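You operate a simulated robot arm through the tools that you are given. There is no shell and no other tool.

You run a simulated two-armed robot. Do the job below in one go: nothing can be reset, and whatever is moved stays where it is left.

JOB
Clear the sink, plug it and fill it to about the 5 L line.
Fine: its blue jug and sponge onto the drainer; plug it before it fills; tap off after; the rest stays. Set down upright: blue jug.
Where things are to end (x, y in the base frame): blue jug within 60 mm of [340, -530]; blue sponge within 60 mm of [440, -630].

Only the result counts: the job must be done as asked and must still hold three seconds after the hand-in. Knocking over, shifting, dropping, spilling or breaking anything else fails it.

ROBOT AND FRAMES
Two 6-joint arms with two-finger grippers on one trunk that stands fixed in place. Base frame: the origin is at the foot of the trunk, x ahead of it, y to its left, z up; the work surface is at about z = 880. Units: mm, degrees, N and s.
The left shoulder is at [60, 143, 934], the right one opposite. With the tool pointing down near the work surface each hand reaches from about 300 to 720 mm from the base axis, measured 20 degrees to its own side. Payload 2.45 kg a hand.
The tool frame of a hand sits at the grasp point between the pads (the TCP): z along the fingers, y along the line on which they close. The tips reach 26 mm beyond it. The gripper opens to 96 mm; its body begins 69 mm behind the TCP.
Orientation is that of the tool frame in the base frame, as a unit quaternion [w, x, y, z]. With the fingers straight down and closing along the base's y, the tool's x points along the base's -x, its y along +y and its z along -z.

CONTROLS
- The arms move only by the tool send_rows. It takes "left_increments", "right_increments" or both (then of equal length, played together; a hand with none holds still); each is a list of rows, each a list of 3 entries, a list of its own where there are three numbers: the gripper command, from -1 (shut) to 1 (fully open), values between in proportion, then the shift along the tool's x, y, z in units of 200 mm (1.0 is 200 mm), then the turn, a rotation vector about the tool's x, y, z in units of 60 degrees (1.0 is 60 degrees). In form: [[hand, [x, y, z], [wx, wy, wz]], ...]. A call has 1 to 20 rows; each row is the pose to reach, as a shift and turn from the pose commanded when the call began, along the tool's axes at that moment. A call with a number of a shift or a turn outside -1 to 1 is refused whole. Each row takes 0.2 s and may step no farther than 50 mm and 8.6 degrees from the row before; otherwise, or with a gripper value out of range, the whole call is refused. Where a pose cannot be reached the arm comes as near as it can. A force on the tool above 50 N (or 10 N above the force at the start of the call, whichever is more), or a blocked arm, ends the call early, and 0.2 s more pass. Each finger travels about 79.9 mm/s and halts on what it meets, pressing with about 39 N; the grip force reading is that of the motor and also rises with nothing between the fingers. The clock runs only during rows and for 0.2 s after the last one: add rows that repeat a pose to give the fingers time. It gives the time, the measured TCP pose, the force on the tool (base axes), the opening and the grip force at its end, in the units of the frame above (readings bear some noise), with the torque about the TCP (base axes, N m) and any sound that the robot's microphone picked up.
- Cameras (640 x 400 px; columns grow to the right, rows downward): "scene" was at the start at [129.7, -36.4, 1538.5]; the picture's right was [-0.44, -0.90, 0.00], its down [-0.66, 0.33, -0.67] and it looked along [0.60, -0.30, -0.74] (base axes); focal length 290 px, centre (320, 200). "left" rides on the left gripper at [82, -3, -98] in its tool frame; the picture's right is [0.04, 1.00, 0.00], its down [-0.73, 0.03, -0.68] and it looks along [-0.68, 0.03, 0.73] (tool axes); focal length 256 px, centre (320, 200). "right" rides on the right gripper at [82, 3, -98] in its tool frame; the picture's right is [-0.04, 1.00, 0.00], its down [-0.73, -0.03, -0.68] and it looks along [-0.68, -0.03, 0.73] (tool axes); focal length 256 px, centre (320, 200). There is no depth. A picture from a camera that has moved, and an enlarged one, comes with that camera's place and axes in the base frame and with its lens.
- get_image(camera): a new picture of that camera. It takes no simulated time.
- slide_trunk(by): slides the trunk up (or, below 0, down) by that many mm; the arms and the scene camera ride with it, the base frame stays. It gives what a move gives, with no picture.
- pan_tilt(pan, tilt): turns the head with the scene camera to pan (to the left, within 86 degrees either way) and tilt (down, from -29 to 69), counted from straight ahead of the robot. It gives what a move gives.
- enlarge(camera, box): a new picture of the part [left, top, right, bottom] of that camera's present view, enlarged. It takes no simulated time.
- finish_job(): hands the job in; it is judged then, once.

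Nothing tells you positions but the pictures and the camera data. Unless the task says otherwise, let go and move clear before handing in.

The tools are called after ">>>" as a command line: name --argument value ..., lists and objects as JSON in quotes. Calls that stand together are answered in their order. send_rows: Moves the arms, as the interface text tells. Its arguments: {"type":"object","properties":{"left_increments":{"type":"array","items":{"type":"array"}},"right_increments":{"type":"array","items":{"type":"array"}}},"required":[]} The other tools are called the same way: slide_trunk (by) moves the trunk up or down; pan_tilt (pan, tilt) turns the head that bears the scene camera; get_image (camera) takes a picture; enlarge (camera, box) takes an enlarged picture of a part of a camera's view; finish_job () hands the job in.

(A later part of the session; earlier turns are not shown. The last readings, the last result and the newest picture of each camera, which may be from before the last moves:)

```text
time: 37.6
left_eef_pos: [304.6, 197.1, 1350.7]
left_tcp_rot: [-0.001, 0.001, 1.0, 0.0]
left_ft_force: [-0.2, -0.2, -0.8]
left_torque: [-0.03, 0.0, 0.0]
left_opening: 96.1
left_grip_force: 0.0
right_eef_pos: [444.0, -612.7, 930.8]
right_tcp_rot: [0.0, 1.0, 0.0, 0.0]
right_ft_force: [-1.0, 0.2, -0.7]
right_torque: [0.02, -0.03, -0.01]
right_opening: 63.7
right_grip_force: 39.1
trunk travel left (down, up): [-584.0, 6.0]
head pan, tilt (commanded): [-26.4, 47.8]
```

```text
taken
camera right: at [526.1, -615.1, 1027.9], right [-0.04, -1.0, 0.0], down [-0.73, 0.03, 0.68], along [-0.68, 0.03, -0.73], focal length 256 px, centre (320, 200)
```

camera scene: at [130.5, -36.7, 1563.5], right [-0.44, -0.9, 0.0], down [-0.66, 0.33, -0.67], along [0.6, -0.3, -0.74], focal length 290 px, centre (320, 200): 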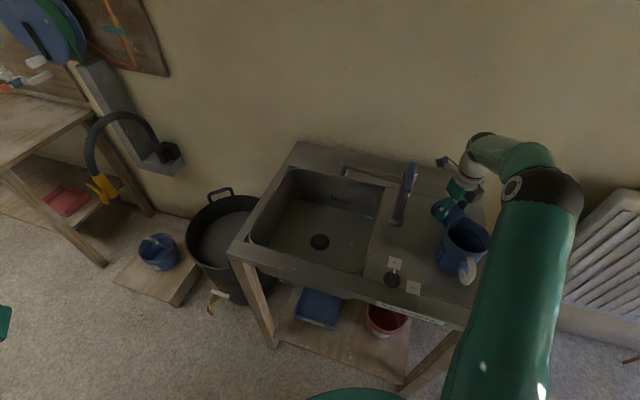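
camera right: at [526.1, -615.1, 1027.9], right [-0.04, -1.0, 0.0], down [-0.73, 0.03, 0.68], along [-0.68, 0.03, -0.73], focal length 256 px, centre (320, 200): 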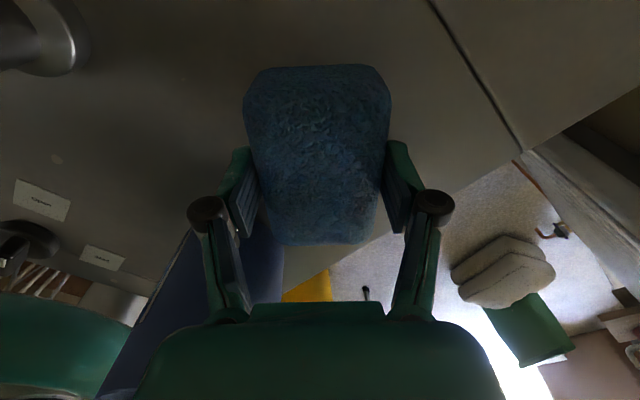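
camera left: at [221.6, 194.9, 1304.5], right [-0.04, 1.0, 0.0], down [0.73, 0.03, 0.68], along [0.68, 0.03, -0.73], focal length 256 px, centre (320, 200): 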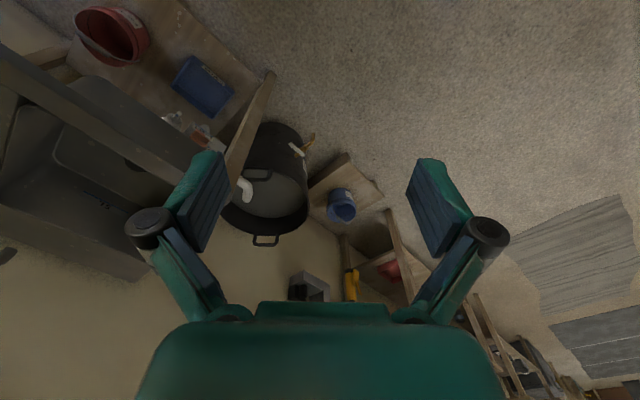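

The sponge hovers about 20 mm above the drainer with good clearance from the jug. I'm creeping down to contact.

>>> send_rows --right_increments '[[-1, [0, 0, 0.04], [0, 0, 0]], [-1, [0, 0, 0.08], [0, 0, 0]], [-1, [0, 0, 0.1], [0, 0, 0]]]'

```text
time: 38.4
left_eef_pos: [303.4, 200.0, 1350.7]
left_tcp_rot: [0.001, 0.0, 1.0, -0.001]
left_ft_force: [-0.3, 0.7, -0.2]
left_torque: [0.0, -0.01, 0.02]
left_opening: 95.7
left_grip_force: 0.1
right_eef_pos: [443.8, -611.2, 915.1]
right_tcp_rot: [0.002, 1.0, 0.0, 0.002]
right_ft_force: [-0.1, -2.0, 24.9]
right_torque: [-0.03, 0.08, 0.0]
right_opening: 63.9
right_grip_force: 38.7
trunk travel left (down, up): [-584.0, 6.0]
head pan, tilt (commanded): [-26.4, 47.8]
```

The sponge is in contact with the drainer. I'm releasing it and rising straight up.

>>> send_rows --right_increments '[[-1, [0, 0, -0.012], [0, 0, 0]], [0.5, [0, 0, -0.012], [0, 0, 0]], [0.7, [0, 0, -0.012], [0, 0, 0]], [0.7, [0, 0, -0.012], [0, 0, 0]]]'

>>> get_image --camera "right"

```text
time: 39.4
left_eef_pos: [305.0, 198.3, 1350.6]
left_tcp_rot: [0.0, 0.0, 1.0, 0.0]
left_ft_force: [-0.3, 0.1, -0.2]
left_torque: [-0.01, 0.0, 0.0]
left_opening: 96.1
left_grip_force: 0.0
right_eef_pos: [444.5, -610.4, 913.0]
right_tcp_rot: [0.0, 1.0, 0.0, -0.001]
right_ft_force: [0.1, 0.5, -0.2]
right_torque: [0.01, 0.0, -0.02]
right_opening: 81.5
right_grip_force: 0.0
trunk travel left (down, up): [-584.0, 6.0]
head pan, tilt (commanded): [-26.4, 47.8]
```

```text
taken
camera right: at [526.5, -614.5, 1010.9], right [-0.04, -1.0, 0.0], down [-0.73, 0.03, 0.68], along [-0.68, 0.03, -0.73], focal length 256 px, centre (320, 200)
```

right: 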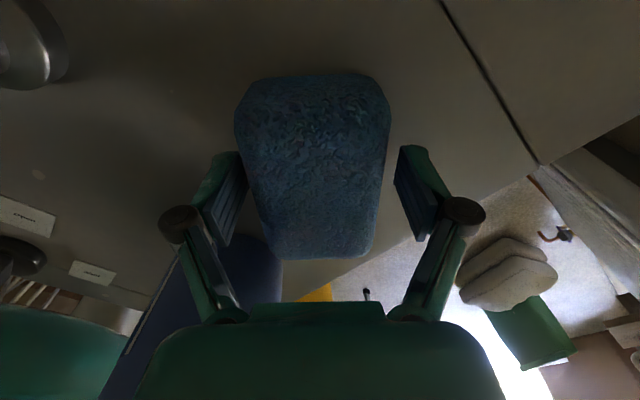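

>>> send_rows --right_increments '[[0.7, [0, 0, -0.1], [0, 0, 0]], [0.7, [0, 0, -0.25], [0, 0, 0]], [0.7, [0, 0, -0.42], [0, 0, 0]], [0.7, [0, 0, -0.59], [0, 0, 0]], [0.7, [-0.03, -0.05, -0.75], [0, 0, 0]]]'

>>> get_image --camera "scene"

>>> get_image --camera "right"

```text
time: 40.6
left_eef_pos: [302.8, 200.3, 1350.7]
left_tcp_rot: [0.001, 0.0, 1.0, 0.0]
left_ft_force: [0.9, 0.2, 0.0]
left_torque: [-0.01, -0.01, -0.04]
left_opening: 96.1
left_grip_force: 0.1
right_eef_pos: [438.7, -601.4, 1065.2]
right_tcp_rot: [0.0, 1.0, 0.0, 0.0]
right_ft_force: [-0.5, 0.0, 0.0]
right_torque: [-0.02, -0.02, 0.0]
right_opening: 81.4
right_grip_force: 0.0
trunk travel left (down, up): [-584.0, 6.0]
head pan, tilt (commanded): [-26.4, 47.8]
```

```text
taken
camera scene: at [128.8, -35.2, 1563.6], right [-0.44, -0.9, 0.0], down [-0.66, 0.33, -0.67], along [0.6, -0.3, -0.74], focal length 290 px, centre (320, 200)
```

scene: 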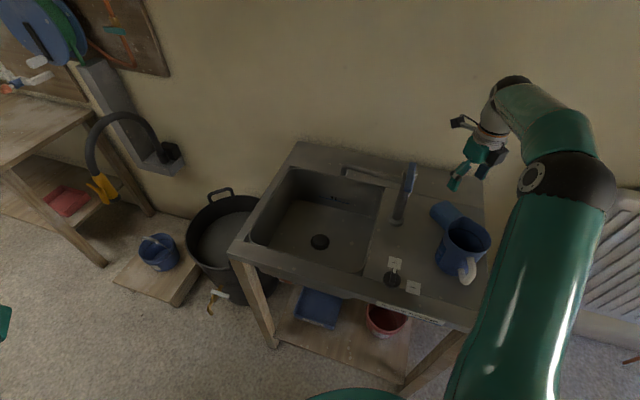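

```text
taken
camera right: at [520.0, -603.8, 1162.4], right [-0.04, -1.0, 0.0], down [-0.73, 0.03, 0.68], along [-0.68, 0.03, -0.73], focal length 256 px, centre (320, 200)
```

right: 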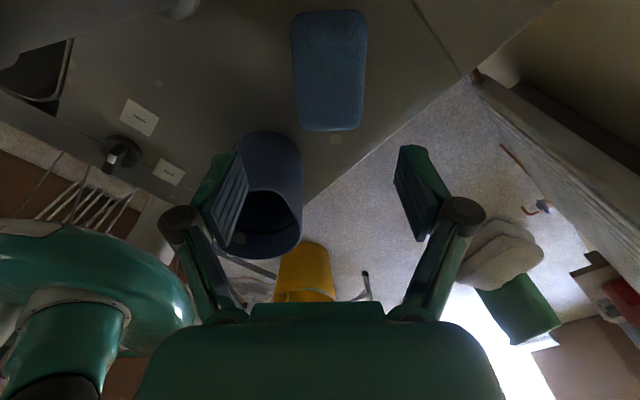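

The sponge rests at about (446,-610) and the jug stands at about (333,-534), both well within tolerance. Next is the drain knob, so I'm raising the hand, turning back and heading there.

>>> send_rows --right_increments '[[0.5, [-0.06, -0.03, -0.1], [0, 0, -0.125]], [0.5, [-0.12, -0.06, -0.2], [0, 0, -0.25]], [0.5, [-0.18, -0.1, -0.3], [0, 0, -0.375]], [0.5, [-0.24, -0.13, -0.36], [0, 0, -0.5]], [0.5, [-0.3, -0.17, -0.4], [0, 0, -0.625]], [0.5, [-0.35, -0.2, -0.425], [0, 0, -0.75]]]'

>>> get_image --camera "scene"

```text
time: 42.0
left_eef_pos: [304.3, 199.1, 1350.1]
left_tcp_rot: [0.0, -0.001, 1.0, 0.0]
left_ft_force: [0.6, 0.2, 0.5]
left_torque: [-0.03, -0.05, 0.01]
left_opening: 96.2
left_grip_force: 0.0
right_eef_pos: [369.8, -560.5, 1150.2]
right_tcp_rot: [-0.001, 0.923, 0.384, 0.0]
right_ft_force: [-0.4, 0.2, 0.1]
right_torque: [-0.02, 0.01, 0.02]
right_opening: 72.0
right_grip_force: 0.1
trunk travel left (down, up): [-584.0, 6.0]
head pan, tilt (commanded): [-26.4, 47.8]
```

```text
taken
camera scene: at [129.1, -36.2, 1563.6], right [-0.44, -0.9, 0.0], down [-0.66, 0.33, -0.67], along [0.6, -0.3, -0.74], focal length 290 px, centre (320, 200)
```

scene: 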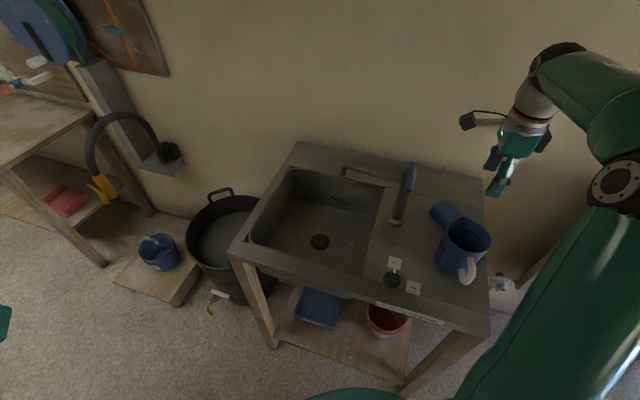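

>>> send_rows --right_increments '[[0.3, [0.07, -0.118, 0], [0, 0, -0.14]], [0.3, [0.14, -0.236, 0], [0, 0, -0.28]], [0.3, [0.21, -0.354, 0], [0, 0, -0.42]], [0.3, [0.28, -0.471, 0.03], [0, 0, -0.56]], [0.3, [0.35, -0.589, 0.06], [0, 0, -0.7]], [0.3, [0.425, -0.707, 0.1], [0, 0, -0.84]], [0.3, [0.425, -0.707, 0.1], [0, 0, -0.98]]]'

>>> get_image --camera "scene"

>>> get_image --camera "right"

```text
time: 43.6
left_eef_pos: [304.8, 199.0, 1350.7]
left_tcp_rot: [0.0, 0.0, 1.0, 0.0]
left_ft_force: [1.2, 0.0, 0.0]
left_torque: [-0.01, 0.01, 0.0]
left_opening: 96.2
left_grip_force: 0.1
right_eef_pos: [328.0, -402.5, 1129.0]
right_tcp_rot: [0.0, 0.615, 0.788, 0.0]
right_ft_force: [0.2, 0.2, -0.6]
right_torque: [0.01, 0.01, -0.02]
right_opening: 62.4
right_grip_force: 0.0
trunk travel left (down, up): [-584.0, 6.0]
head pan, tilt (commanded): [-26.4, 47.8]
```

```text
taken
camera scene: at [130.0, -36.7, 1563.5], right [-0.44, -0.9, 0.0], down [-0.66, 0.33, -0.67], along [0.6, -0.3, -0.74], focal length 290 px, centre (320, 200)
```

scene: 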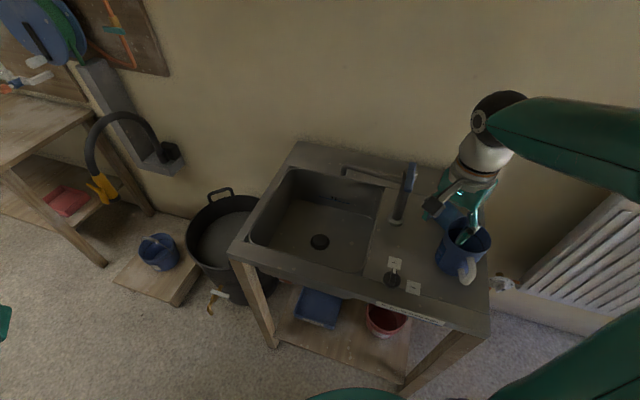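

```text
taken
camera right: at [311.4, -322.5, 1227.2], right [0.98, 0.2, 0.0], down [0.15, -0.72, 0.68], along [0.14, -0.66, -0.73], focal length 256 px, centre (320, 200)
```

right: 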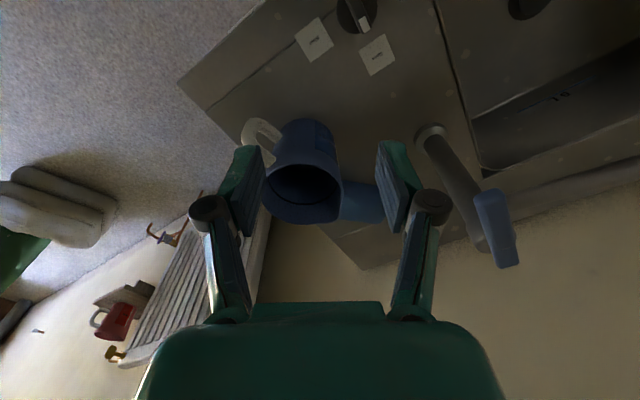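

I'm finishing the turn and moving above the knob for a close look.

>>> send_rows --right_increments '[[0.0, [0.05, 0.05, 0.1], [0, 0, -0.13]], [0.0, [0.1, 0.1, 0.24], [0, 0, -0.26]], [0.0, [0.15, 0.15, 0.37], [0, 0, -0.39]], [0.0, [0.2, 0.2, 0.495], [0, 0, -0.52]]]'

>>> get_image --camera "right"

>>> get_image --camera "scene"

```text
time: 44.6
left_eef_pos: [305.2, 197.2, 1350.4]
left_tcp_rot: [0.001, -0.001, 1.0, 0.0]
left_ft_force: [0.6, 0.5, -0.3]
left_torque: [0.02, 0.03, -0.01]
left_opening: 96.1
left_grip_force: 0.1
right_eef_pos: [360.4, -349.5, 1029.6]
right_tcp_rot: [0.001, 0.381, 0.925, 0.0]
right_ft_force: [0.3, 0.4, 0.1]
right_torque: [0.01, -0.01, 0.02]
right_opening: 48.0
right_grip_force: 0.0
trunk travel left (down, up): [-584.0, 6.0]
head pan, tilt (commanded): [-26.4, 47.8]
```

```text
taken
camera right: at [305.5, -291.0, 1127.3], right [0.73, 0.68, 0.0], down [0.5, -0.54, 0.68], along [0.46, -0.5, -0.73], focal length 256 px, centre (320, 200)
```

right: 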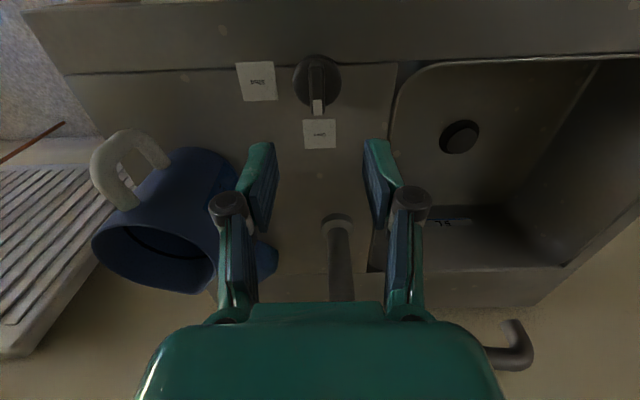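

```text
taken
camera scene: at [130.8, -36.4, 1563.4], right [-0.44, -0.9, 0.0], down [-0.66, 0.33, -0.67], along [0.6, -0.3, -0.74], focal length 290 px, centre (320, 200)
```

scene: 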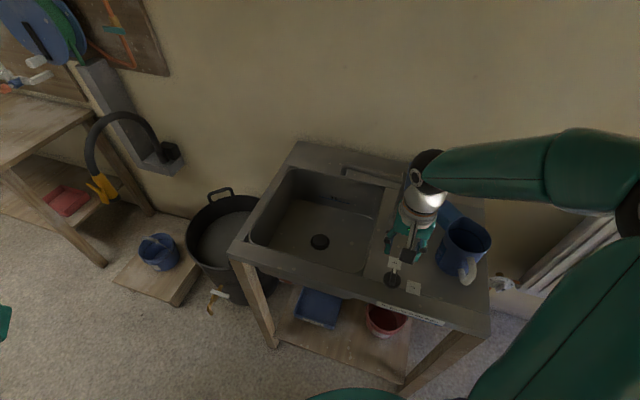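

>>> enlarge --camera "right" --box '[270, 40, 370, 160]'

>>> enlarge --camera "scene" --box '[360, 240, 440, 300]'

```text
3.33 times, centred on (320, 100) of right
camera zoom: at [305.5, -291.0, 1127.3], right [0.73, 0.68, 0.0], down [0.5, -0.54, 0.68], along [0.46, -0.5, -0.73], focal length 853 px, centre (320, 533)
```

zoom: 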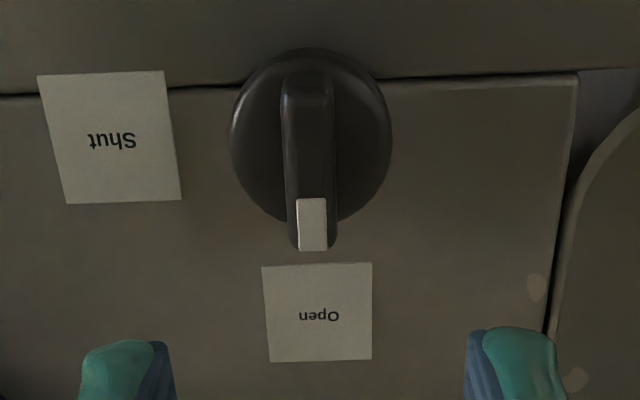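

```text
6.67 times, centred on (400, 270) of scene
camera zoom: at [130.8, -36.4, 1563.4], right [-0.44, -0.9, 0.0], down [-0.66, 0.33, -0.67], along [0.6, -0.3, -0.74], focal length 1933 px, centre (-213, -267)
```

zoom: 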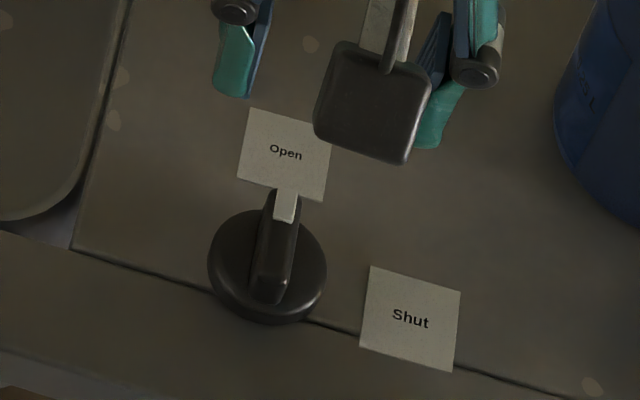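

The knob axis is at about (356,-350), with a blade about 11 mm wide and its top near z≈907. I'm lowering to just above it, fingers on either side of the blade.

>>> send_rows --right_increments '[[0.0, [0.014, -0.017, 0.15], [0, 0, 0]], [0.0, [0.014, -0.017, 0.3], [0, 0, 0]], [0.0, [0.014, -0.017, 0.448], [0, 0, 0]], [0.0, [0.014, -0.017, 0.448], [0, 0, 0]]]'

>>> get_image --camera "right"

>>> enlarge --camera "scene" --box '[340, 200, 480, 310]'

```text
time: 45.6
left_eef_pos: [304.2, 199.6, 1349.8]
left_tcp_rot: [0.0, 0.001, 1.0, 0.0]
left_ft_force: [0.1, -1.0, 0.5]
left_torque: [-0.04, 0.0, -0.01]
left_opening: 96.2
left_grip_force: 0.1
right_eef_pos: [353.3, -353.5, 940.3]
right_tcp_rot: [0.001, 0.383, 0.924, 0.0]
right_ft_force: [-0.2, 1.2, 0.1]
right_torque: [0.0, 0.0, -0.01]
right_opening: 47.8
right_grip_force: 0.1
trunk travel left (down, up): [-584.0, 6.0]
head pan, tilt (commanded): [-26.4, 47.8]
```

```text
taken
camera right: at [297.6, -293.0, 1037.8], right [0.73, 0.68, 0.0], down [0.5, -0.54, 0.68], along [0.46, -0.5, -0.73], focal length 256 px, centre (320, 200)
```

right: 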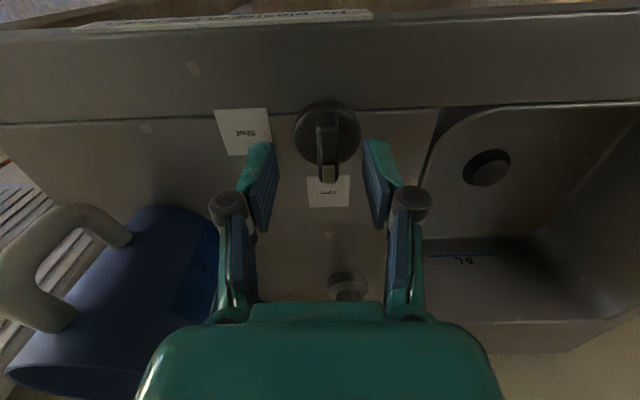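

```text
3.64 times, centred on (410, 255) of scene
camera zoom: at [129.2, -35.9, 1563.6], right [-0.44, -0.9, 0.0], down [-0.66, 0.33, -0.67], along [0.6, -0.3, -0.74], focal length 1054 px, centre (-7, 0)
```

zoom: 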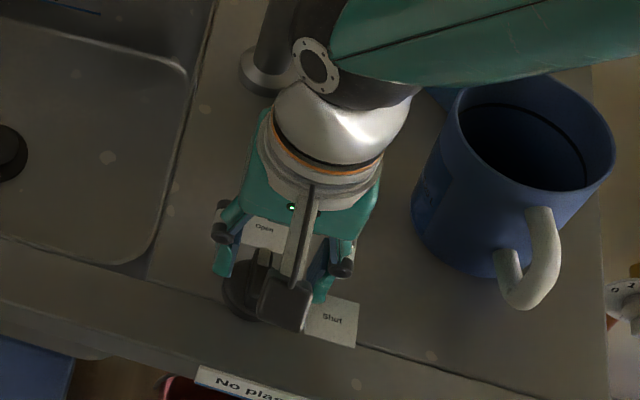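

>>> send_rows --right_increments '[[0.0, [0.006, 0.022, 0.0], [0, 0, 0]], [0.0, [0.006, 0.022, 0.06], [0, 0, 0]], [0.0, [0.006, 0.022, 0.111], [0, 0, 0]], [0.0, [0.006, 0.022, 0.111], [0, 0, 0]]]'

>>> get_image --camera "right"

```text
time: 46.6
left_eef_pos: [303.6, 197.7, 1350.7]
left_tcp_rot: [0.0, 0.0, 1.0, -0.001]
left_ft_force: [0.1, 1.0, -0.5]
left_torque: [-0.03, 0.01, -0.01]
left_opening: 95.9
left_grip_force: 0.1
right_eef_pos: [356.1, -346.9, 917.2]
right_tcp_rot: [0.0, 0.383, 0.924, 0.0]
right_ft_force: [0.5, 0.3, -0.2]
right_torque: [0.0, -0.01, 0.0]
right_opening: 48.2
right_grip_force: 0.0
trunk travel left (down, up): [-584.0, 6.0]
head pan, tilt (commanded): [-26.4, 47.8]
```

```text
taken
camera right: at [301.6, -288.8, 1015.3], right [0.73, 0.68, 0.0], down [0.5, -0.54, 0.68], along [0.46, -0.5, -0.73], focal length 256 px, centre (320, 200)
```

right: 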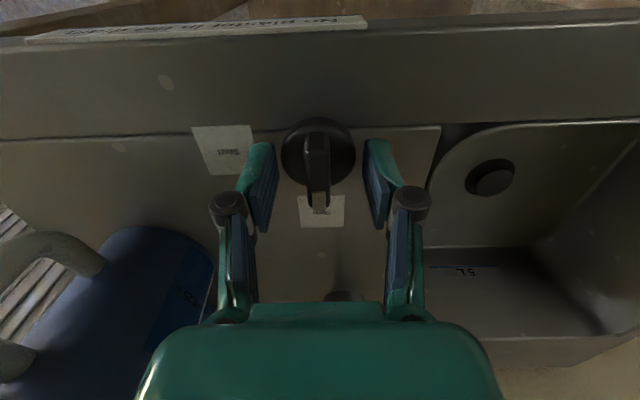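

The blade is centred between the fingers at the right depth. I'm closing on it.

>>> send_rows --right_increments '[[-0.5, [0, -0.006, 0], [0, 0, 0]], [-1, [0, -0.006, 0], [0, 0, 0]], [-1, [0, -0.006, 0], [0, 0, 0]], [-1, [0, -0.006, 0], [0, 0, 0]]]'

>>> get_image --camera "right"

```text
time: 47.6
left_eef_pos: [302.5, 200.7, 1351.3]
left_tcp_rot: [0.001, 0.0, 1.0, -0.001]
left_ft_force: [0.6, 0.1, 0.2]
left_torque: [-0.01, 0.01, 0.0]
left_opening: 95.9
left_grip_force: 0.0
right_eef_pos: [356.4, -349.3, 919.8]
right_tcp_rot: [0.002, 0.383, 0.924, 0.0]
right_ft_force: [0.9, -4.9, 46.5]
right_torque: [0.74, 1.0, -0.03]
right_opening: 12.8
right_grip_force: 39.1
trunk travel left (down, up): [-584.0, 6.0]
head pan, tilt (commanded): [-26.4, 47.8]
```

```text
taken
camera right: at [300.2, -289.1, 1017.5], right [0.74, 0.68, 0.0], down [0.49, -0.54, 0.68], along [0.46, -0.5, -0.73], focal length 256 px, centre (320, 200)
```

right: 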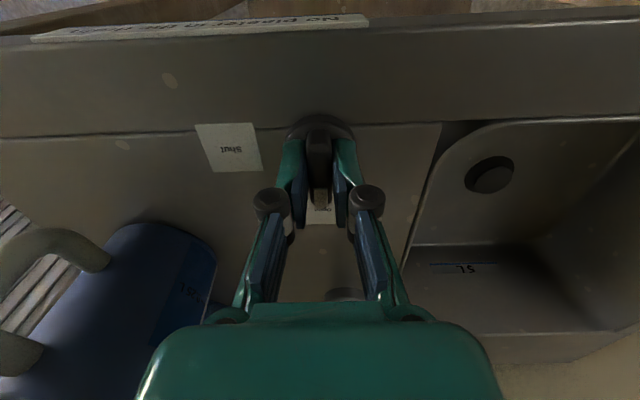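

The blade is gripped, but the tips press on the knob's disc with 46 N. I'm easing up a few millimetres before turning.

>>> send_rows --right_increments '[[-1, [0, 0, -0.015], [0, 0, 0]], [-1, [0, 0, -0.02], [0, 0, 0]]]'

```text
time: 48.2
left_eef_pos: [303.7, 199.1, 1349.5]
left_tcp_rot: [0.0, 0.001, 1.0, 0.0]
left_ft_force: [-0.7, 0.0, -0.1]
left_torque: [0.0, 0.0, 0.01]
left_opening: 95.8
left_grip_force: 0.0
right_eef_pos: [357.2, -349.3, 920.2]
right_tcp_rot: [-0.002, 0.383, 0.924, 0.0]
right_ft_force: [4.6, -2.2, 1.3]
right_torque: [-0.86, -0.91, 0.02]
right_opening: 12.9
right_grip_force: 38.9
trunk travel left (down, up): [-584.0, 6.0]
head pan, tilt (commanded): [-26.4, 47.8]
```

The pressure is relieved. I'm turning clockwise from above toward "Shut", first part.

>>> send_rows --right_increments '[[-1, [0, 0, 0], [0, 0, 0.1]], [-1, [0, 0, 0], [0, 0, 0.23]], [-1, [0, 0, 0], [0, 0, 0.36]], [-1, [0, 0, 0], [0, 0, 0.49]]]'

>>> get_image --camera "right"

```text
time: 49.2
left_eef_pos: [307.3, 198.7, 1350.6]
left_tcp_rot: [0.0, 0.0, 1.0, -0.001]
left_ft_force: [0.3, -0.3, -0.5]
left_torque: [0.02, -0.02, -0.01]
left_opening: 96.1
left_grip_force: 0.1
right_eef_pos: [357.6, -348.1, 921.3]
right_tcp_rot: [-0.002, 0.606, 0.796, 0.0]
right_ft_force: [10.4, 10.8, -16.8]
right_torque: [0.88, -0.15, 0.0]
right_opening: 12.9
right_grip_force: 39.3
trunk travel left (down, up): [-584.0, 6.0]
head pan, tilt (commanded): [-26.4, 47.8]
```

```text
taken
camera right: at [338.4, -270.0, 1018.4], right [0.97, 0.23, 0.0], down [0.17, -0.72, 0.68], along [0.15, -0.66, -0.74], focal length 256 px, centre (320, 200)
```

right: 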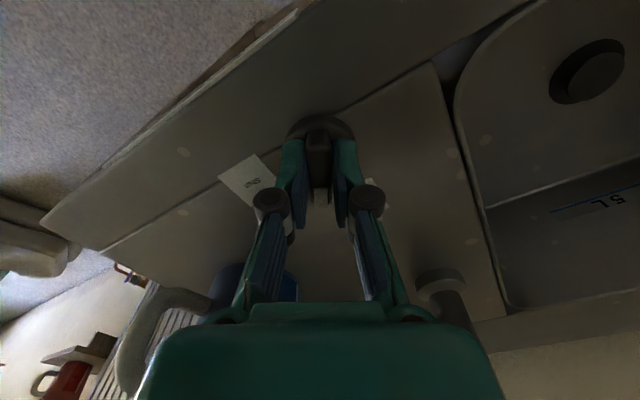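

The knob turns with the hand. I'm continuing, with small corrections for the side load.

>>> send_rows --right_increments '[[-1, [0.0035, 0.006, 0.0075], [0, 0, 0.12]], [-1, [0.0035, 0.006, 0.0075], [0, 0, 0.25]], [-1, [0.0035, 0.006, 0.0075], [0, 0, 0.38]], [-1, [0.0035, 0.006, 0.0075], [0, 0, 0.5]]]'

>>> get_image --camera "right"

```text
time: 50.2
left_eef_pos: [304.8, 198.2, 1350.2]
left_tcp_rot: [0.0, -0.001, 1.0, -0.001]
left_ft_force: [-0.3, -0.5, 0.4]
left_torque: [-0.02, -0.02, 0.02]
left_opening: 96.1
left_grip_force: 0.0
right_eef_pos: [357.6, -349.5, 920.2]
right_tcp_rot: [0.0, 0.79, 0.613, -0.002]
right_ft_force: [7.1, 3.8, -1.3]
right_torque: [0.0, -0.11, -0.01]
right_opening: 12.9
right_grip_force: 39.3
trunk travel left (down, up): [-584.0, 6.0]
head pan, tilt (commanded): [-26.4, 47.8]
```

```text
taken
camera right: at [380.8, -271.0, 1018.1], right [0.96, -0.29, 0.0], down [-0.21, -0.7, 0.68], along [-0.2, -0.65, -0.73], focal length 256 px, centre (320, 200)
```

right: 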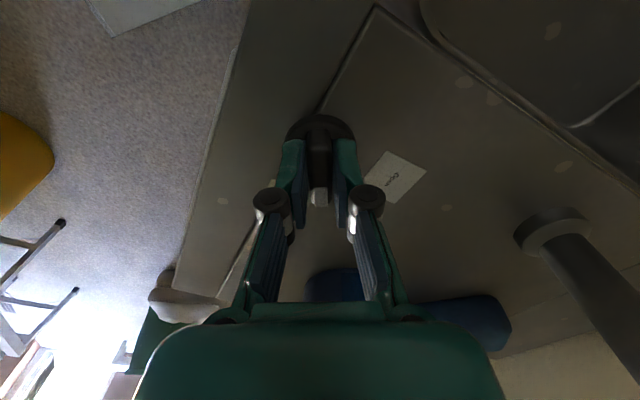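

>>> send_rows --right_increments '[[-1, [0, 0, 0], [0, 0, 0.13]], [-1, [0, 0, 0], [0, 0, 0.26]], [-1, [0, 0, 0], [0, 0, 0.39]], [-1, [0, 0, 0], [0, 0, 0.51]], [-1, [0, 0, 0], [0, 0, 0.51]]]'

>>> get_image --camera "right"

>>> enlarge --camera "scene" --box '[280, 210, 480, 330]'

```text
time: 51.4
left_eef_pos: [304.6, 199.6, 1349.7]
left_tcp_rot: [0.0, 0.0, 1.0, 0.0]
left_ft_force: [0.4, 0.2, 1.1]
left_torque: [0.0, -0.02, 0.0]
left_opening: 95.8
left_grip_force: 0.0
right_eef_pos: [357.4, -349.5, 920.5]
right_tcp_rot: [-0.001, 0.924, 0.382, 0.0]
right_ft_force: [8.6, -1.3, 5.3]
right_torque: [-0.85, 0.66, 0.05]
right_opening: 13.0
right_grip_force: 39.3
trunk travel left (down, up): [-584.0, 6.0]
head pan, tilt (commanded): [-26.4, 47.8]
```

```text
taken
camera right: at [417.8, -294.1, 1018.2], right [0.68, -0.74, 0.0], down [-0.54, -0.5, 0.68], along [-0.5, -0.46, -0.73], focal length 256 px, centre (320, 200)
```

right: 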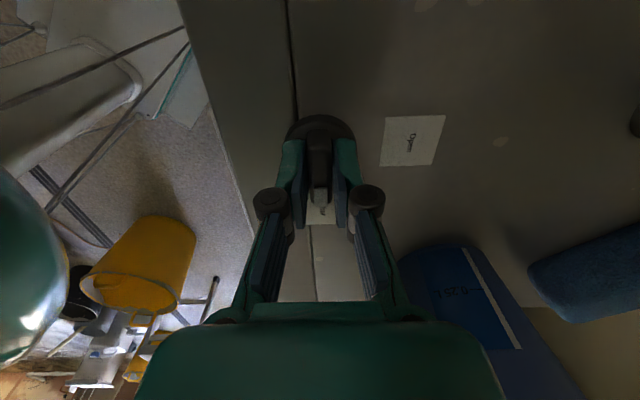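

```text
3.20 times, centred on (380, 270) of scene
camera zoom: at [130.9, -36.1, 1563.5], right [-0.45, -0.9, 0.0], down [-0.66, 0.33, -0.67], along [0.6, -0.3, -0.74], focal length 928 px, centre (128, -24)
```

zoom: 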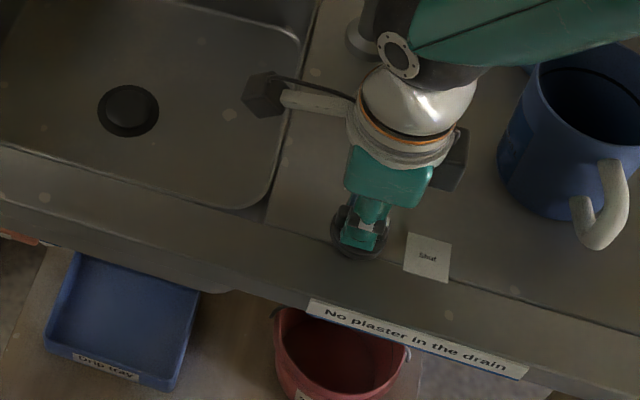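

The pointer now faces "Shut". I'm releasing, rising, and checking the knob and the drain plug.

>>> send_rows --right_increments '[[-0.5, [0, 0, 0], [0, 0, 0]], [-0.1, [0, 0, 0], [0, 0, 0]], [-0.1, [0, 0, -0.05], [0, 0, 0]], [-0.1, [0, 0, -0.2], [0, 0, 0]], [-0.1, [0, 0, -0.4], [0, 0, 0]], [-0.1, [0, 0, -0.6], [0, 0, 0]]]'

>>> get_image --camera "right"

>>> enlarge --camera "scene" --box '[300, 220, 440, 310]'

>>> enlarge --camera "scene" --box '[290, 220, 350, 260]'

```text
time: 52.8
left_eef_pos: [303.7, 198.3, 1350.2]
left_tcp_rot: [0.0, -0.001, 1.0, -0.001]
left_ft_force: [0.8, 0.7, 0.0]
left_torque: [0.01, 0.01, -0.02]
left_opening: 95.9
left_grip_force: 0.1
right_eef_pos: [355.0, -348.1, 1040.1]
right_tcp_rot: [-0.001, 0.924, 0.382, 0.0]
right_ft_force: [-0.5, 0.3, -0.6]
right_torque: [0.03, 0.01, 0.0]
right_opening: 43.0
right_grip_force: 0.0
trunk travel left (down, up): [-584.0, 6.0]
head pan, tilt (commanded): [-26.4, 47.8]
```

```text
taken
camera right: at [415.4, -292.6, 1137.6], right [0.68, -0.73, 0.0], down [-0.54, -0.5, 0.68], along [-0.5, -0.46, -0.73], focal length 256 px, centre (320, 200)
```

right: 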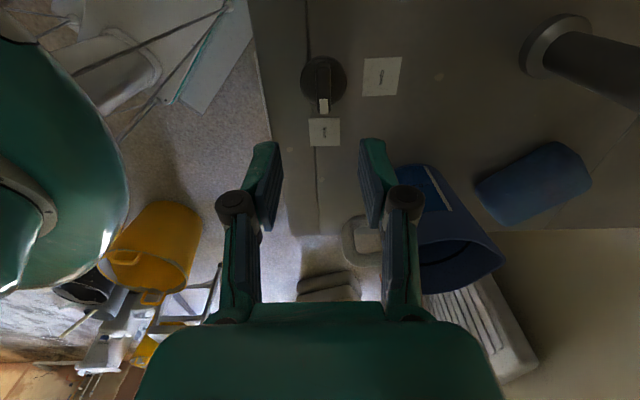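

```text
4.44 times, centred on (370, 265) of scene
camera zoom: at [129.0, -35.9, 1563.6], right [-0.45, -0.9, 0.0], down [-0.66, 0.33, -0.67], along [0.6, -0.3, -0.74], focal length 1289 px, centre (98, -89)
```

zoom: 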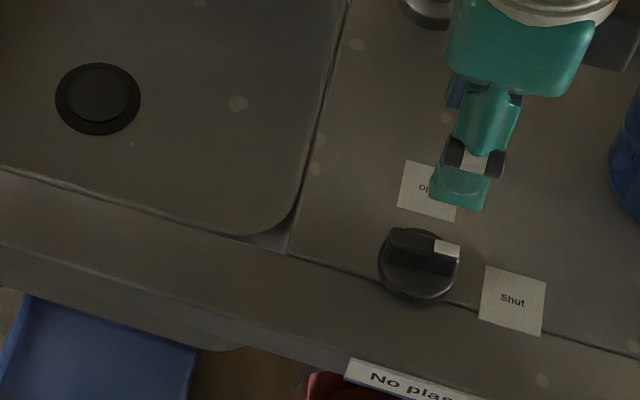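

```text
10.00 times, centred on (320, 240) of scene
camera zoom: at [129.0, -35.9, 1563.6], right [-0.45, -0.9, 0.0], down [-0.66, 0.33, -0.67], along [0.6, -0.3, -0.74], focal length 2900 px, centre (320, -200)
```

zoom: 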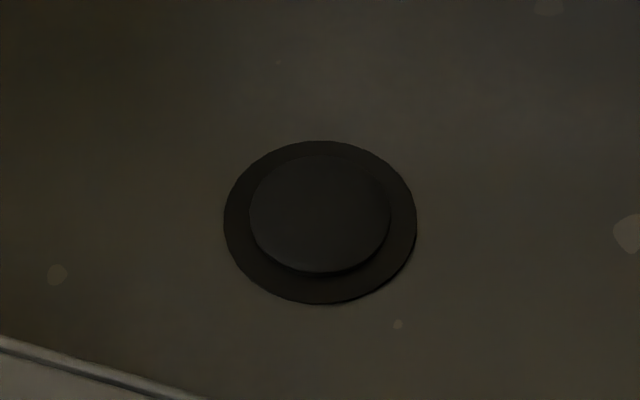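

The marker points at "Shut". I want to confirm that the plug has seated, so I'm looking at the drain from the hand camera.

>>> send_rows --right_increments '[[-0.1, [0.05, 0.0, -0.15], [0, 0, -0.14]], [-0.1, [0.12, 0.0, -0.3], [0, 0, -0.28]], [-0.1, [0.2, -0.02, -0.45], [0, 0, -0.42]], [-0.1, [0.28, -0.04, -0.6], [0, 0, -0.56]], [-0.1, [0.36, -0.06, -0.6], [0, 0, -0.7]], [-0.1, [0.44, -0.08, -0.6], [0, 0, -0.84]], [-0.1, [0.5, -0.1, -0.6], [0, 0, -0.98]]]'

>>> get_image --camera "right"

>>> get_image --camera "scene"

```text
time: 54.4
left_eef_pos: [303.4, 198.0, 1351.1]
left_tcp_rot: [-0.001, 0.001, 1.0, 0.0]
left_ft_force: [0.1, -0.2, 0.2]
left_torque: [0.02, 0.04, 0.01]
left_opening: 96.2
left_grip_force: 0.0
right_eef_pos: [414.5, -264.1, 1159.7]
right_tcp_rot: [0.0, 0.616, 0.787, 0.001]
right_ft_force: [-0.8, 0.5, -0.7]
right_torque: [-0.01, 0.01, 0.01]
right_opening: 43.2
right_grip_force: 0.1
trunk travel left (down, up): [-584.0, 6.0]
head pan, tilt (commanded): [-26.4, 47.8]
```

```text
taken
camera right: at [397.4, -184.0, 1258.0], right [0.98, 0.2, 0.0], down [0.15, -0.72, 0.68], along [0.14, -0.66, -0.73], focal length 256 px, centre (320, 200)
```

right: 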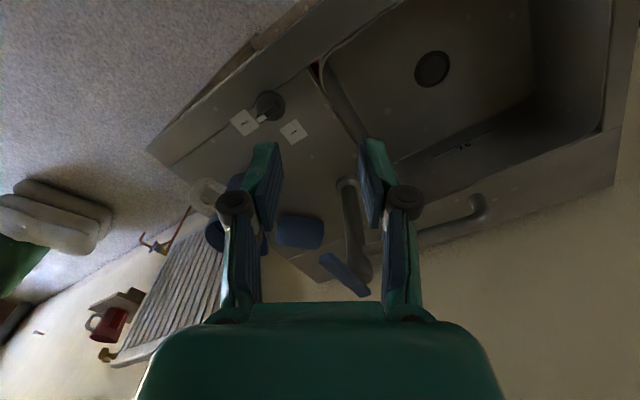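

```text
taken
camera scene: at [130.1, -36.1, 1563.5], right [-0.44, -0.9, 0.0], down [-0.66, 0.33, -0.67], along [0.6, -0.3, -0.74], focal length 290 px, centre (320, 200)
```

scene: 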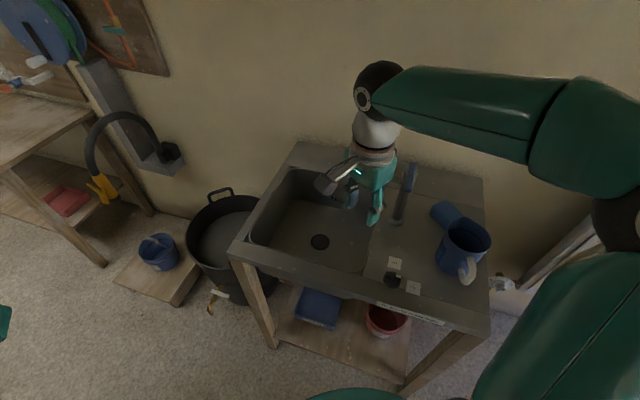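

>>> enlarge --camera "right" --box '[400, 40, 464, 100]'

>>> enlarge --camera "right" --box '[270, 160, 400, 310]'

>>> enlarge --camera "right" --box '[220, 80, 320, 150]'

```text
6.67 times, centred on (432, 70) of right
camera zoom: at [397.4, -184.0, 1258.0], right [0.98, 0.2, 0.0], down [0.15, -0.72, 0.68], along [0.14, -0.66, -0.73], focal length 1707 px, centre (-427, 1067)
```

zoom: 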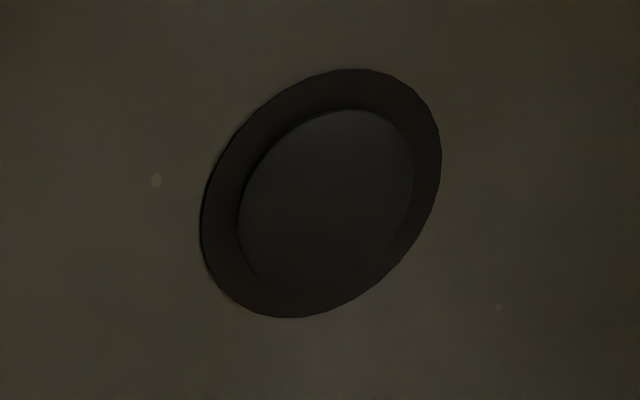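

```text
2.67 times, centred on (335, 235) of right
camera zoom: at [397.4, -184.0, 1258.0], right [0.98, 0.2, 0.0], down [0.15, -0.72, 0.68], along [0.14, -0.66, -0.73], focal length 683 px, centre (280, 107)
```

zoom: 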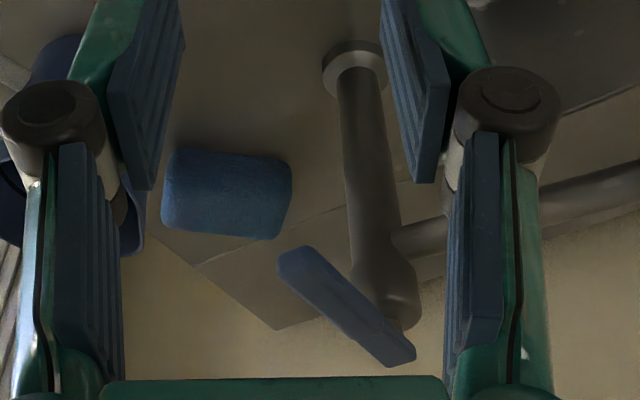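

```text
5.71 times, centred on (270, 115) of right
camera zoom: at [397.4, -184.0, 1258.0], right [0.98, 0.2, 0.0], down [0.15, -0.72, 0.68], along [0.14, -0.66, -0.73], focal length 1463 px, centre (606, 686)
```

zoom: 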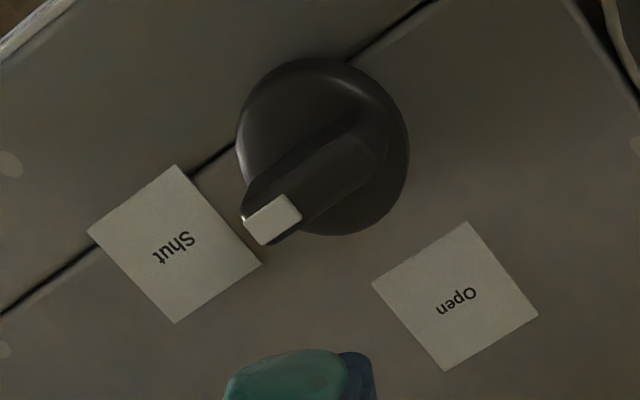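

The knob is fully at "Shut" and the plug looks seated. Before touching the tap lever I want to see from the side how it is hinged, so I'm moving the hand camera beside it.

>>> send_rows --right_increments '[[1, [-0.11, 0.057, 0], [0, 0, 0.14]], [1, [-0.23, 0.115, 0], [0, 0, 0.28]], [1, [-0.35, 0.172, 0], [0, 0, 0.42]], [1, [-0.46, 0.23, 0], [0, 0, 0.56]], [1, [-0.58, 0.288, 0], [0, 0, 0.7]], [1, [-0.7, 0.345, 0], [0, 0, 0.84]], [1, [-0.81, 0.403, 0], [0, 0, 0.98]]]'

>>> get_image --camera "right"

>>> get_image --camera "scene"

```text
time: 56.0
left_eef_pos: [305.0, 196.5, 1350.9]
left_tcp_rot: [0.001, 0.0, 1.0, -0.001]
left_ft_force: [0.5, 0.0, -0.2]
left_torque: [0.03, 0.01, 0.02]
left_opening: 96.1
left_grip_force: 0.1
right_eef_pos: [531.9, -402.3, 1162.1]
right_tcp_rot: [-0.002, 0.924, 0.382, -0.001]
right_ft_force: [-0.3, 0.0, -0.2]
right_torque: [-0.02, -0.01, 0.01]
right_opening: 96.2
right_grip_force: 0.1
trunk travel left (down, up): [-584.0, 6.0]
head pan, tilt (commanded): [-26.4, 47.8]
```

```text
taken
camera right: at [591.9, -347.5, 1259.1], right [0.68, -0.74, 0.0], down [-0.54, -0.5, 0.68], along [-0.5, -0.46, -0.73], focal length 256 px, centre (320, 200)
```

right: 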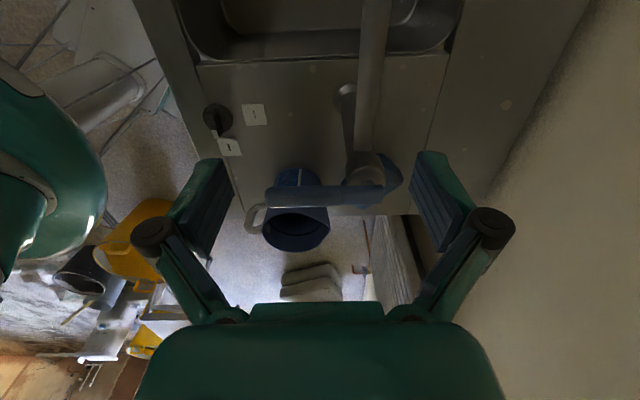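

```text
taken
camera scene: at [130.9, -36.9, 1563.4], right [-0.44, -0.9, 0.0], down [-0.66, 0.33, -0.67], along [0.6, -0.3, -0.74], focal length 290 px, centre (320, 200)
```

scene: 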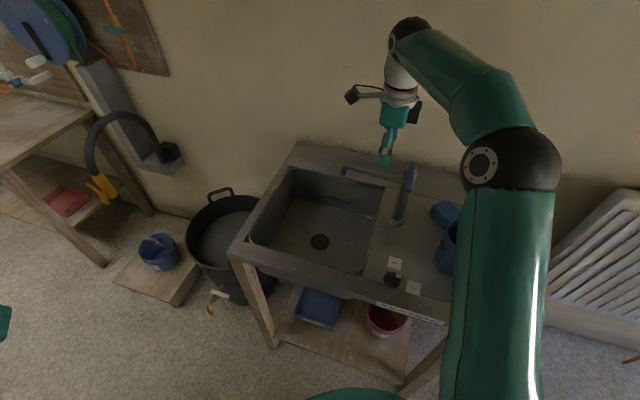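

>>> enlarge --camera "right" --box '[250, 120, 410, 220]'

>>> enlarge --camera "right" --box '[330, 140, 410, 200]'

```text
4.00 times, centred on (330, 170) of right
camera zoom: at [591.9, -347.5, 1259.1], right [0.68, -0.74, 0.0], down [-0.54, -0.5, 0.68], along [-0.5, -0.46, -0.73], focal length 1024 px, centre (280, 320)
```

zoom: 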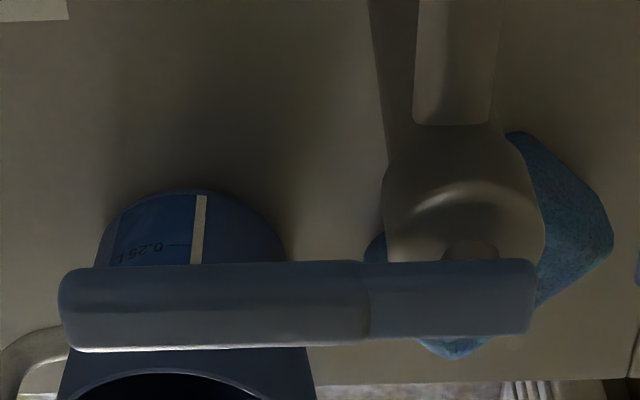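

```text
6.67 times, centred on (370, 170) of right
camera zoom: at [591.9, -347.5, 1259.1], right [0.68, -0.74, 0.0], down [-0.54, -0.5, 0.68], along [-0.5, -0.46, -0.73], focal length 1707 px, centre (-13, 400)
```

zoom: 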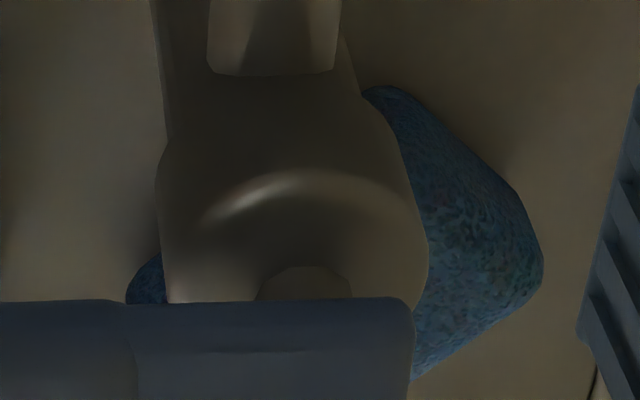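

The lever is a bar on a small stem at the top of the post. I'll grip it near its free front end and test gently which way it moves. First I'm turning the hand so the fingers close across the lever.

>>> send_rows --right_increments '[[0.5, [-0.049, -0.024, -0.09], [0, 0, -0.14]], [0.5, [-0.098, -0.047, -0.09], [0, 0, -0.28]], [0.5, [-0.147, -0.071, -0.09], [0, 0, -0.42]], [0.5, [-0.196, -0.095, -0.09], [0, 0, -0.56]], [0.5, [-0.245, -0.119, -0.09], [0, 0, -0.7]], [0.5, [-0.294, -0.142, -0.09], [0, 0, -0.84]], [0.5, [-0.343, -0.166, -0.09], [0, 0, -0.98]]]'

>>> send_rows --right_increments '[[0.5, [0, 0, 0], [0, 0, -0.13]], [0.5, [0, 0, 0], [0, 0, -0.26]], [0.5, [0, 0, 0], [0, 0, -0.39]], [0.5, [0, 0, 0], [0, 0, -0.52]]]'

>>> get_image --camera "right"

>>> get_image --camera "scene"

```text
time: 57.6
left_eef_pos: [304.0, 197.6, 1350.6]
left_tcp_rot: [0.0, 0.0, 1.0, 0.0]
left_ft_force: [0.0, -0.4, -0.7]
left_torque: [0.02, -0.04, 0.03]
left_opening: 96.0
left_grip_force: 0.1
right_eef_pos: [459.3, -427.3, 1178.8]
right_tcp_rot: [0.0, 0.616, 0.788, 0.0]
right_ft_force: [0.6, 0.5, 0.2]
right_torque: [-0.03, -0.01, 0.01]
right_opening: 71.9
right_grip_force: 0.1
trunk travel left (down, up): [-584.0, 6.0]
head pan, tilt (commanded): [-26.4, 47.8]
```

```text
time: 58.6
left_eef_pos: [303.7, 198.3, 1350.8]
left_tcp_rot: [0.0, 0.001, 1.0, 0.0]
left_ft_force: [0.1, -0.3, 0.4]
left_torque: [0.01, 0.03, -0.01]
left_opening: 96.2
left_grip_force: 0.1
right_eef_pos: [459.7, -427.6, 1178.4]
right_tcp_rot: [0.0, 0.382, 0.924, -0.001]
right_ft_force: [-0.1, -0.4, 0.6]
right_torque: [-0.03, 0.04, -0.02]
right_opening: 72.0
right_grip_force: 0.1
trunk travel left (down, up): [-584.0, 6.0]
head pan, tilt (commanded): [-26.4, 47.8]
```

```text
taken
camera right: at [403.4, -367.5, 1276.2], right [0.73, 0.68, 0.0], down [0.5, -0.54, 0.68], along [0.46, -0.5, -0.73], focal length 256 px, centre (320, 200)
```

right: 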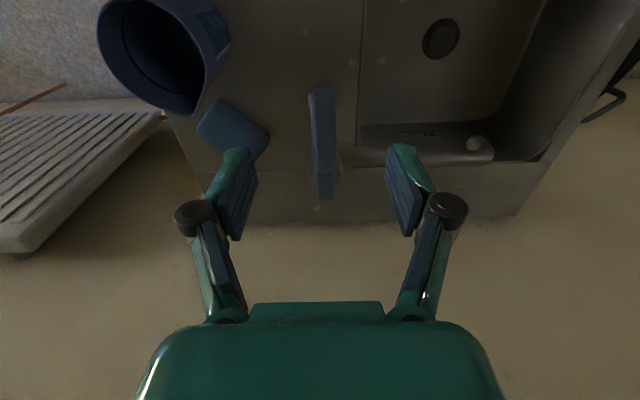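

```text
taken
camera scene: at [129.8, -36.3, 1563.5], right [-0.44, -0.9, 0.0], down [-0.66, 0.33, -0.67], along [0.6, -0.3, -0.74], focal length 290 px, centre (320, 200)
```

scene: 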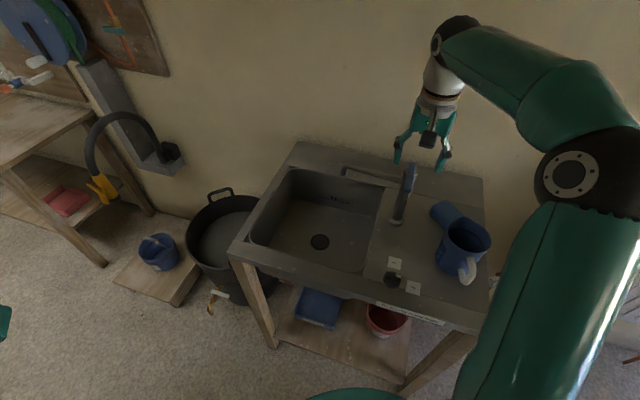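

The lever runs from about (449,-414) to (519,-487) and is centred between the fingers. I'm lowering around its front end.

>>> send_rows --right_increments '[[0.1, [0, 0, 0.13], [0, 0, 0]], [0.1, [0, 0, 0.26], [0, 0, 0]], [0.1, [0, 0, 0.39], [0, 0, 0]], [0.1, [0, 0, 0.41], [0, 0, 0]]]'

>>> get_image --camera "right"

>>> enlarge --camera "scene" --box '[350, 130, 470, 230]'

```text
time: 59.6
left_eef_pos: [303.5, 198.9, 1350.1]
left_tcp_rot: [0.0, 0.0, 1.0, 0.0]
left_ft_force: [0.2, 0.7, 0.4]
left_torque: [-0.01, -0.02, -0.04]
left_opening: 95.8
left_grip_force: 0.0
right_eef_pos: [459.1, -426.9, 1095.4]
right_tcp_rot: [0.0, 0.383, 0.924, 0.0]
right_ft_force: [0.4, 0.4, 0.0]
right_torque: [0.02, 0.02, 0.02]
right_opening: 52.9
right_grip_force: 0.1
trunk travel left (down, up): [-584.0, 6.0]
head pan, tilt (commanded): [-26.4, 47.8]
```

```text
taken
camera right: at [403.2, -367.4, 1193.7], right [0.73, 0.68, 0.0], down [0.5, -0.54, 0.68], along [0.46, -0.5, -0.73], focal length 256 px, centre (320, 200)
```

right: 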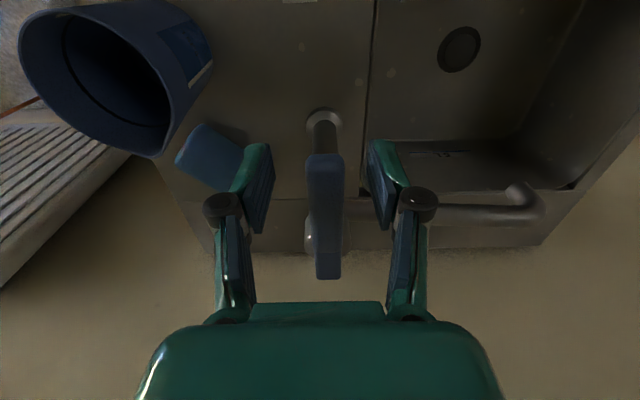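

```text
4.00 times, centred on (410, 180) of scene
camera zoom: at [129.6, -36.2, 1563.5], right [-0.44, -0.9, 0.0], down [-0.66, 0.33, -0.67], along [0.6, -0.3, -0.74], focal length 1160 px, centre (-40, 280)
```

zoom: 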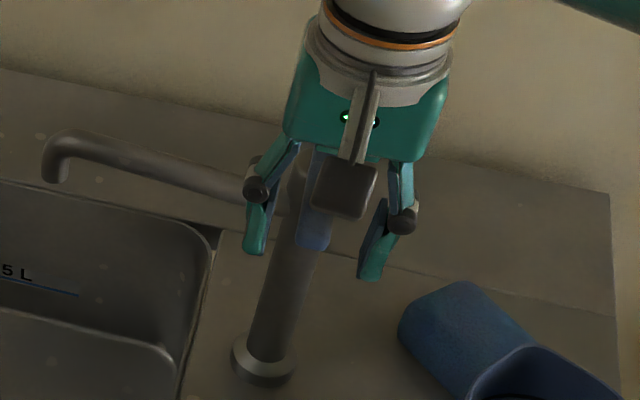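

>>> send_rows --right_increments '[[-0.4, [0, 0.003, 0], [0, 0, 0]], [-0.8, [0, 0.003, 0], [0, 0, 0]], [-0.8, [0, 0.003, 0], [0, 0, 0]]]'

>>> get_image --camera "right"

```text
time: 60.4
left_eef_pos: [304.9, 198.6, 1351.2]
left_tcp_rot: [0.0, 0.0, 1.0, -0.001]
left_ft_force: [-0.7, 0.3, -0.2]
left_torque: [-0.03, -0.02, 0.01]
left_opening: 95.8
left_grip_force: 0.0
right_eef_pos: [460.5, -424.9, 1096.4]
right_tcp_rot: [0.0, 0.382, 0.924, 0.0]
right_ft_force: [5.0, 5.6, -0.6]
right_torque: [0.12, -0.11, 0.5]
right_opening: 17.1
right_grip_force: 42.5
trunk travel left (down, up): [-584.0, 6.0]
head pan, tilt (commanded): [-26.4, 47.8]
```

```text
taken
camera right: at [404.7, -365.9, 1193.9], right [0.73, 0.68, 0.0], down [0.5, -0.54, 0.68], along [0.46, -0.5, -0.73], focal length 256 px, centre (320, 200)
```

right: 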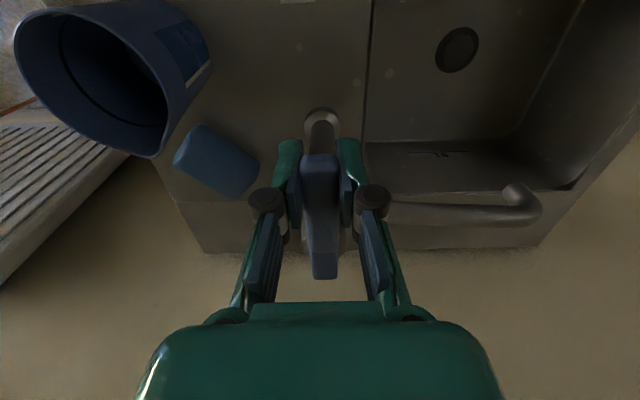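

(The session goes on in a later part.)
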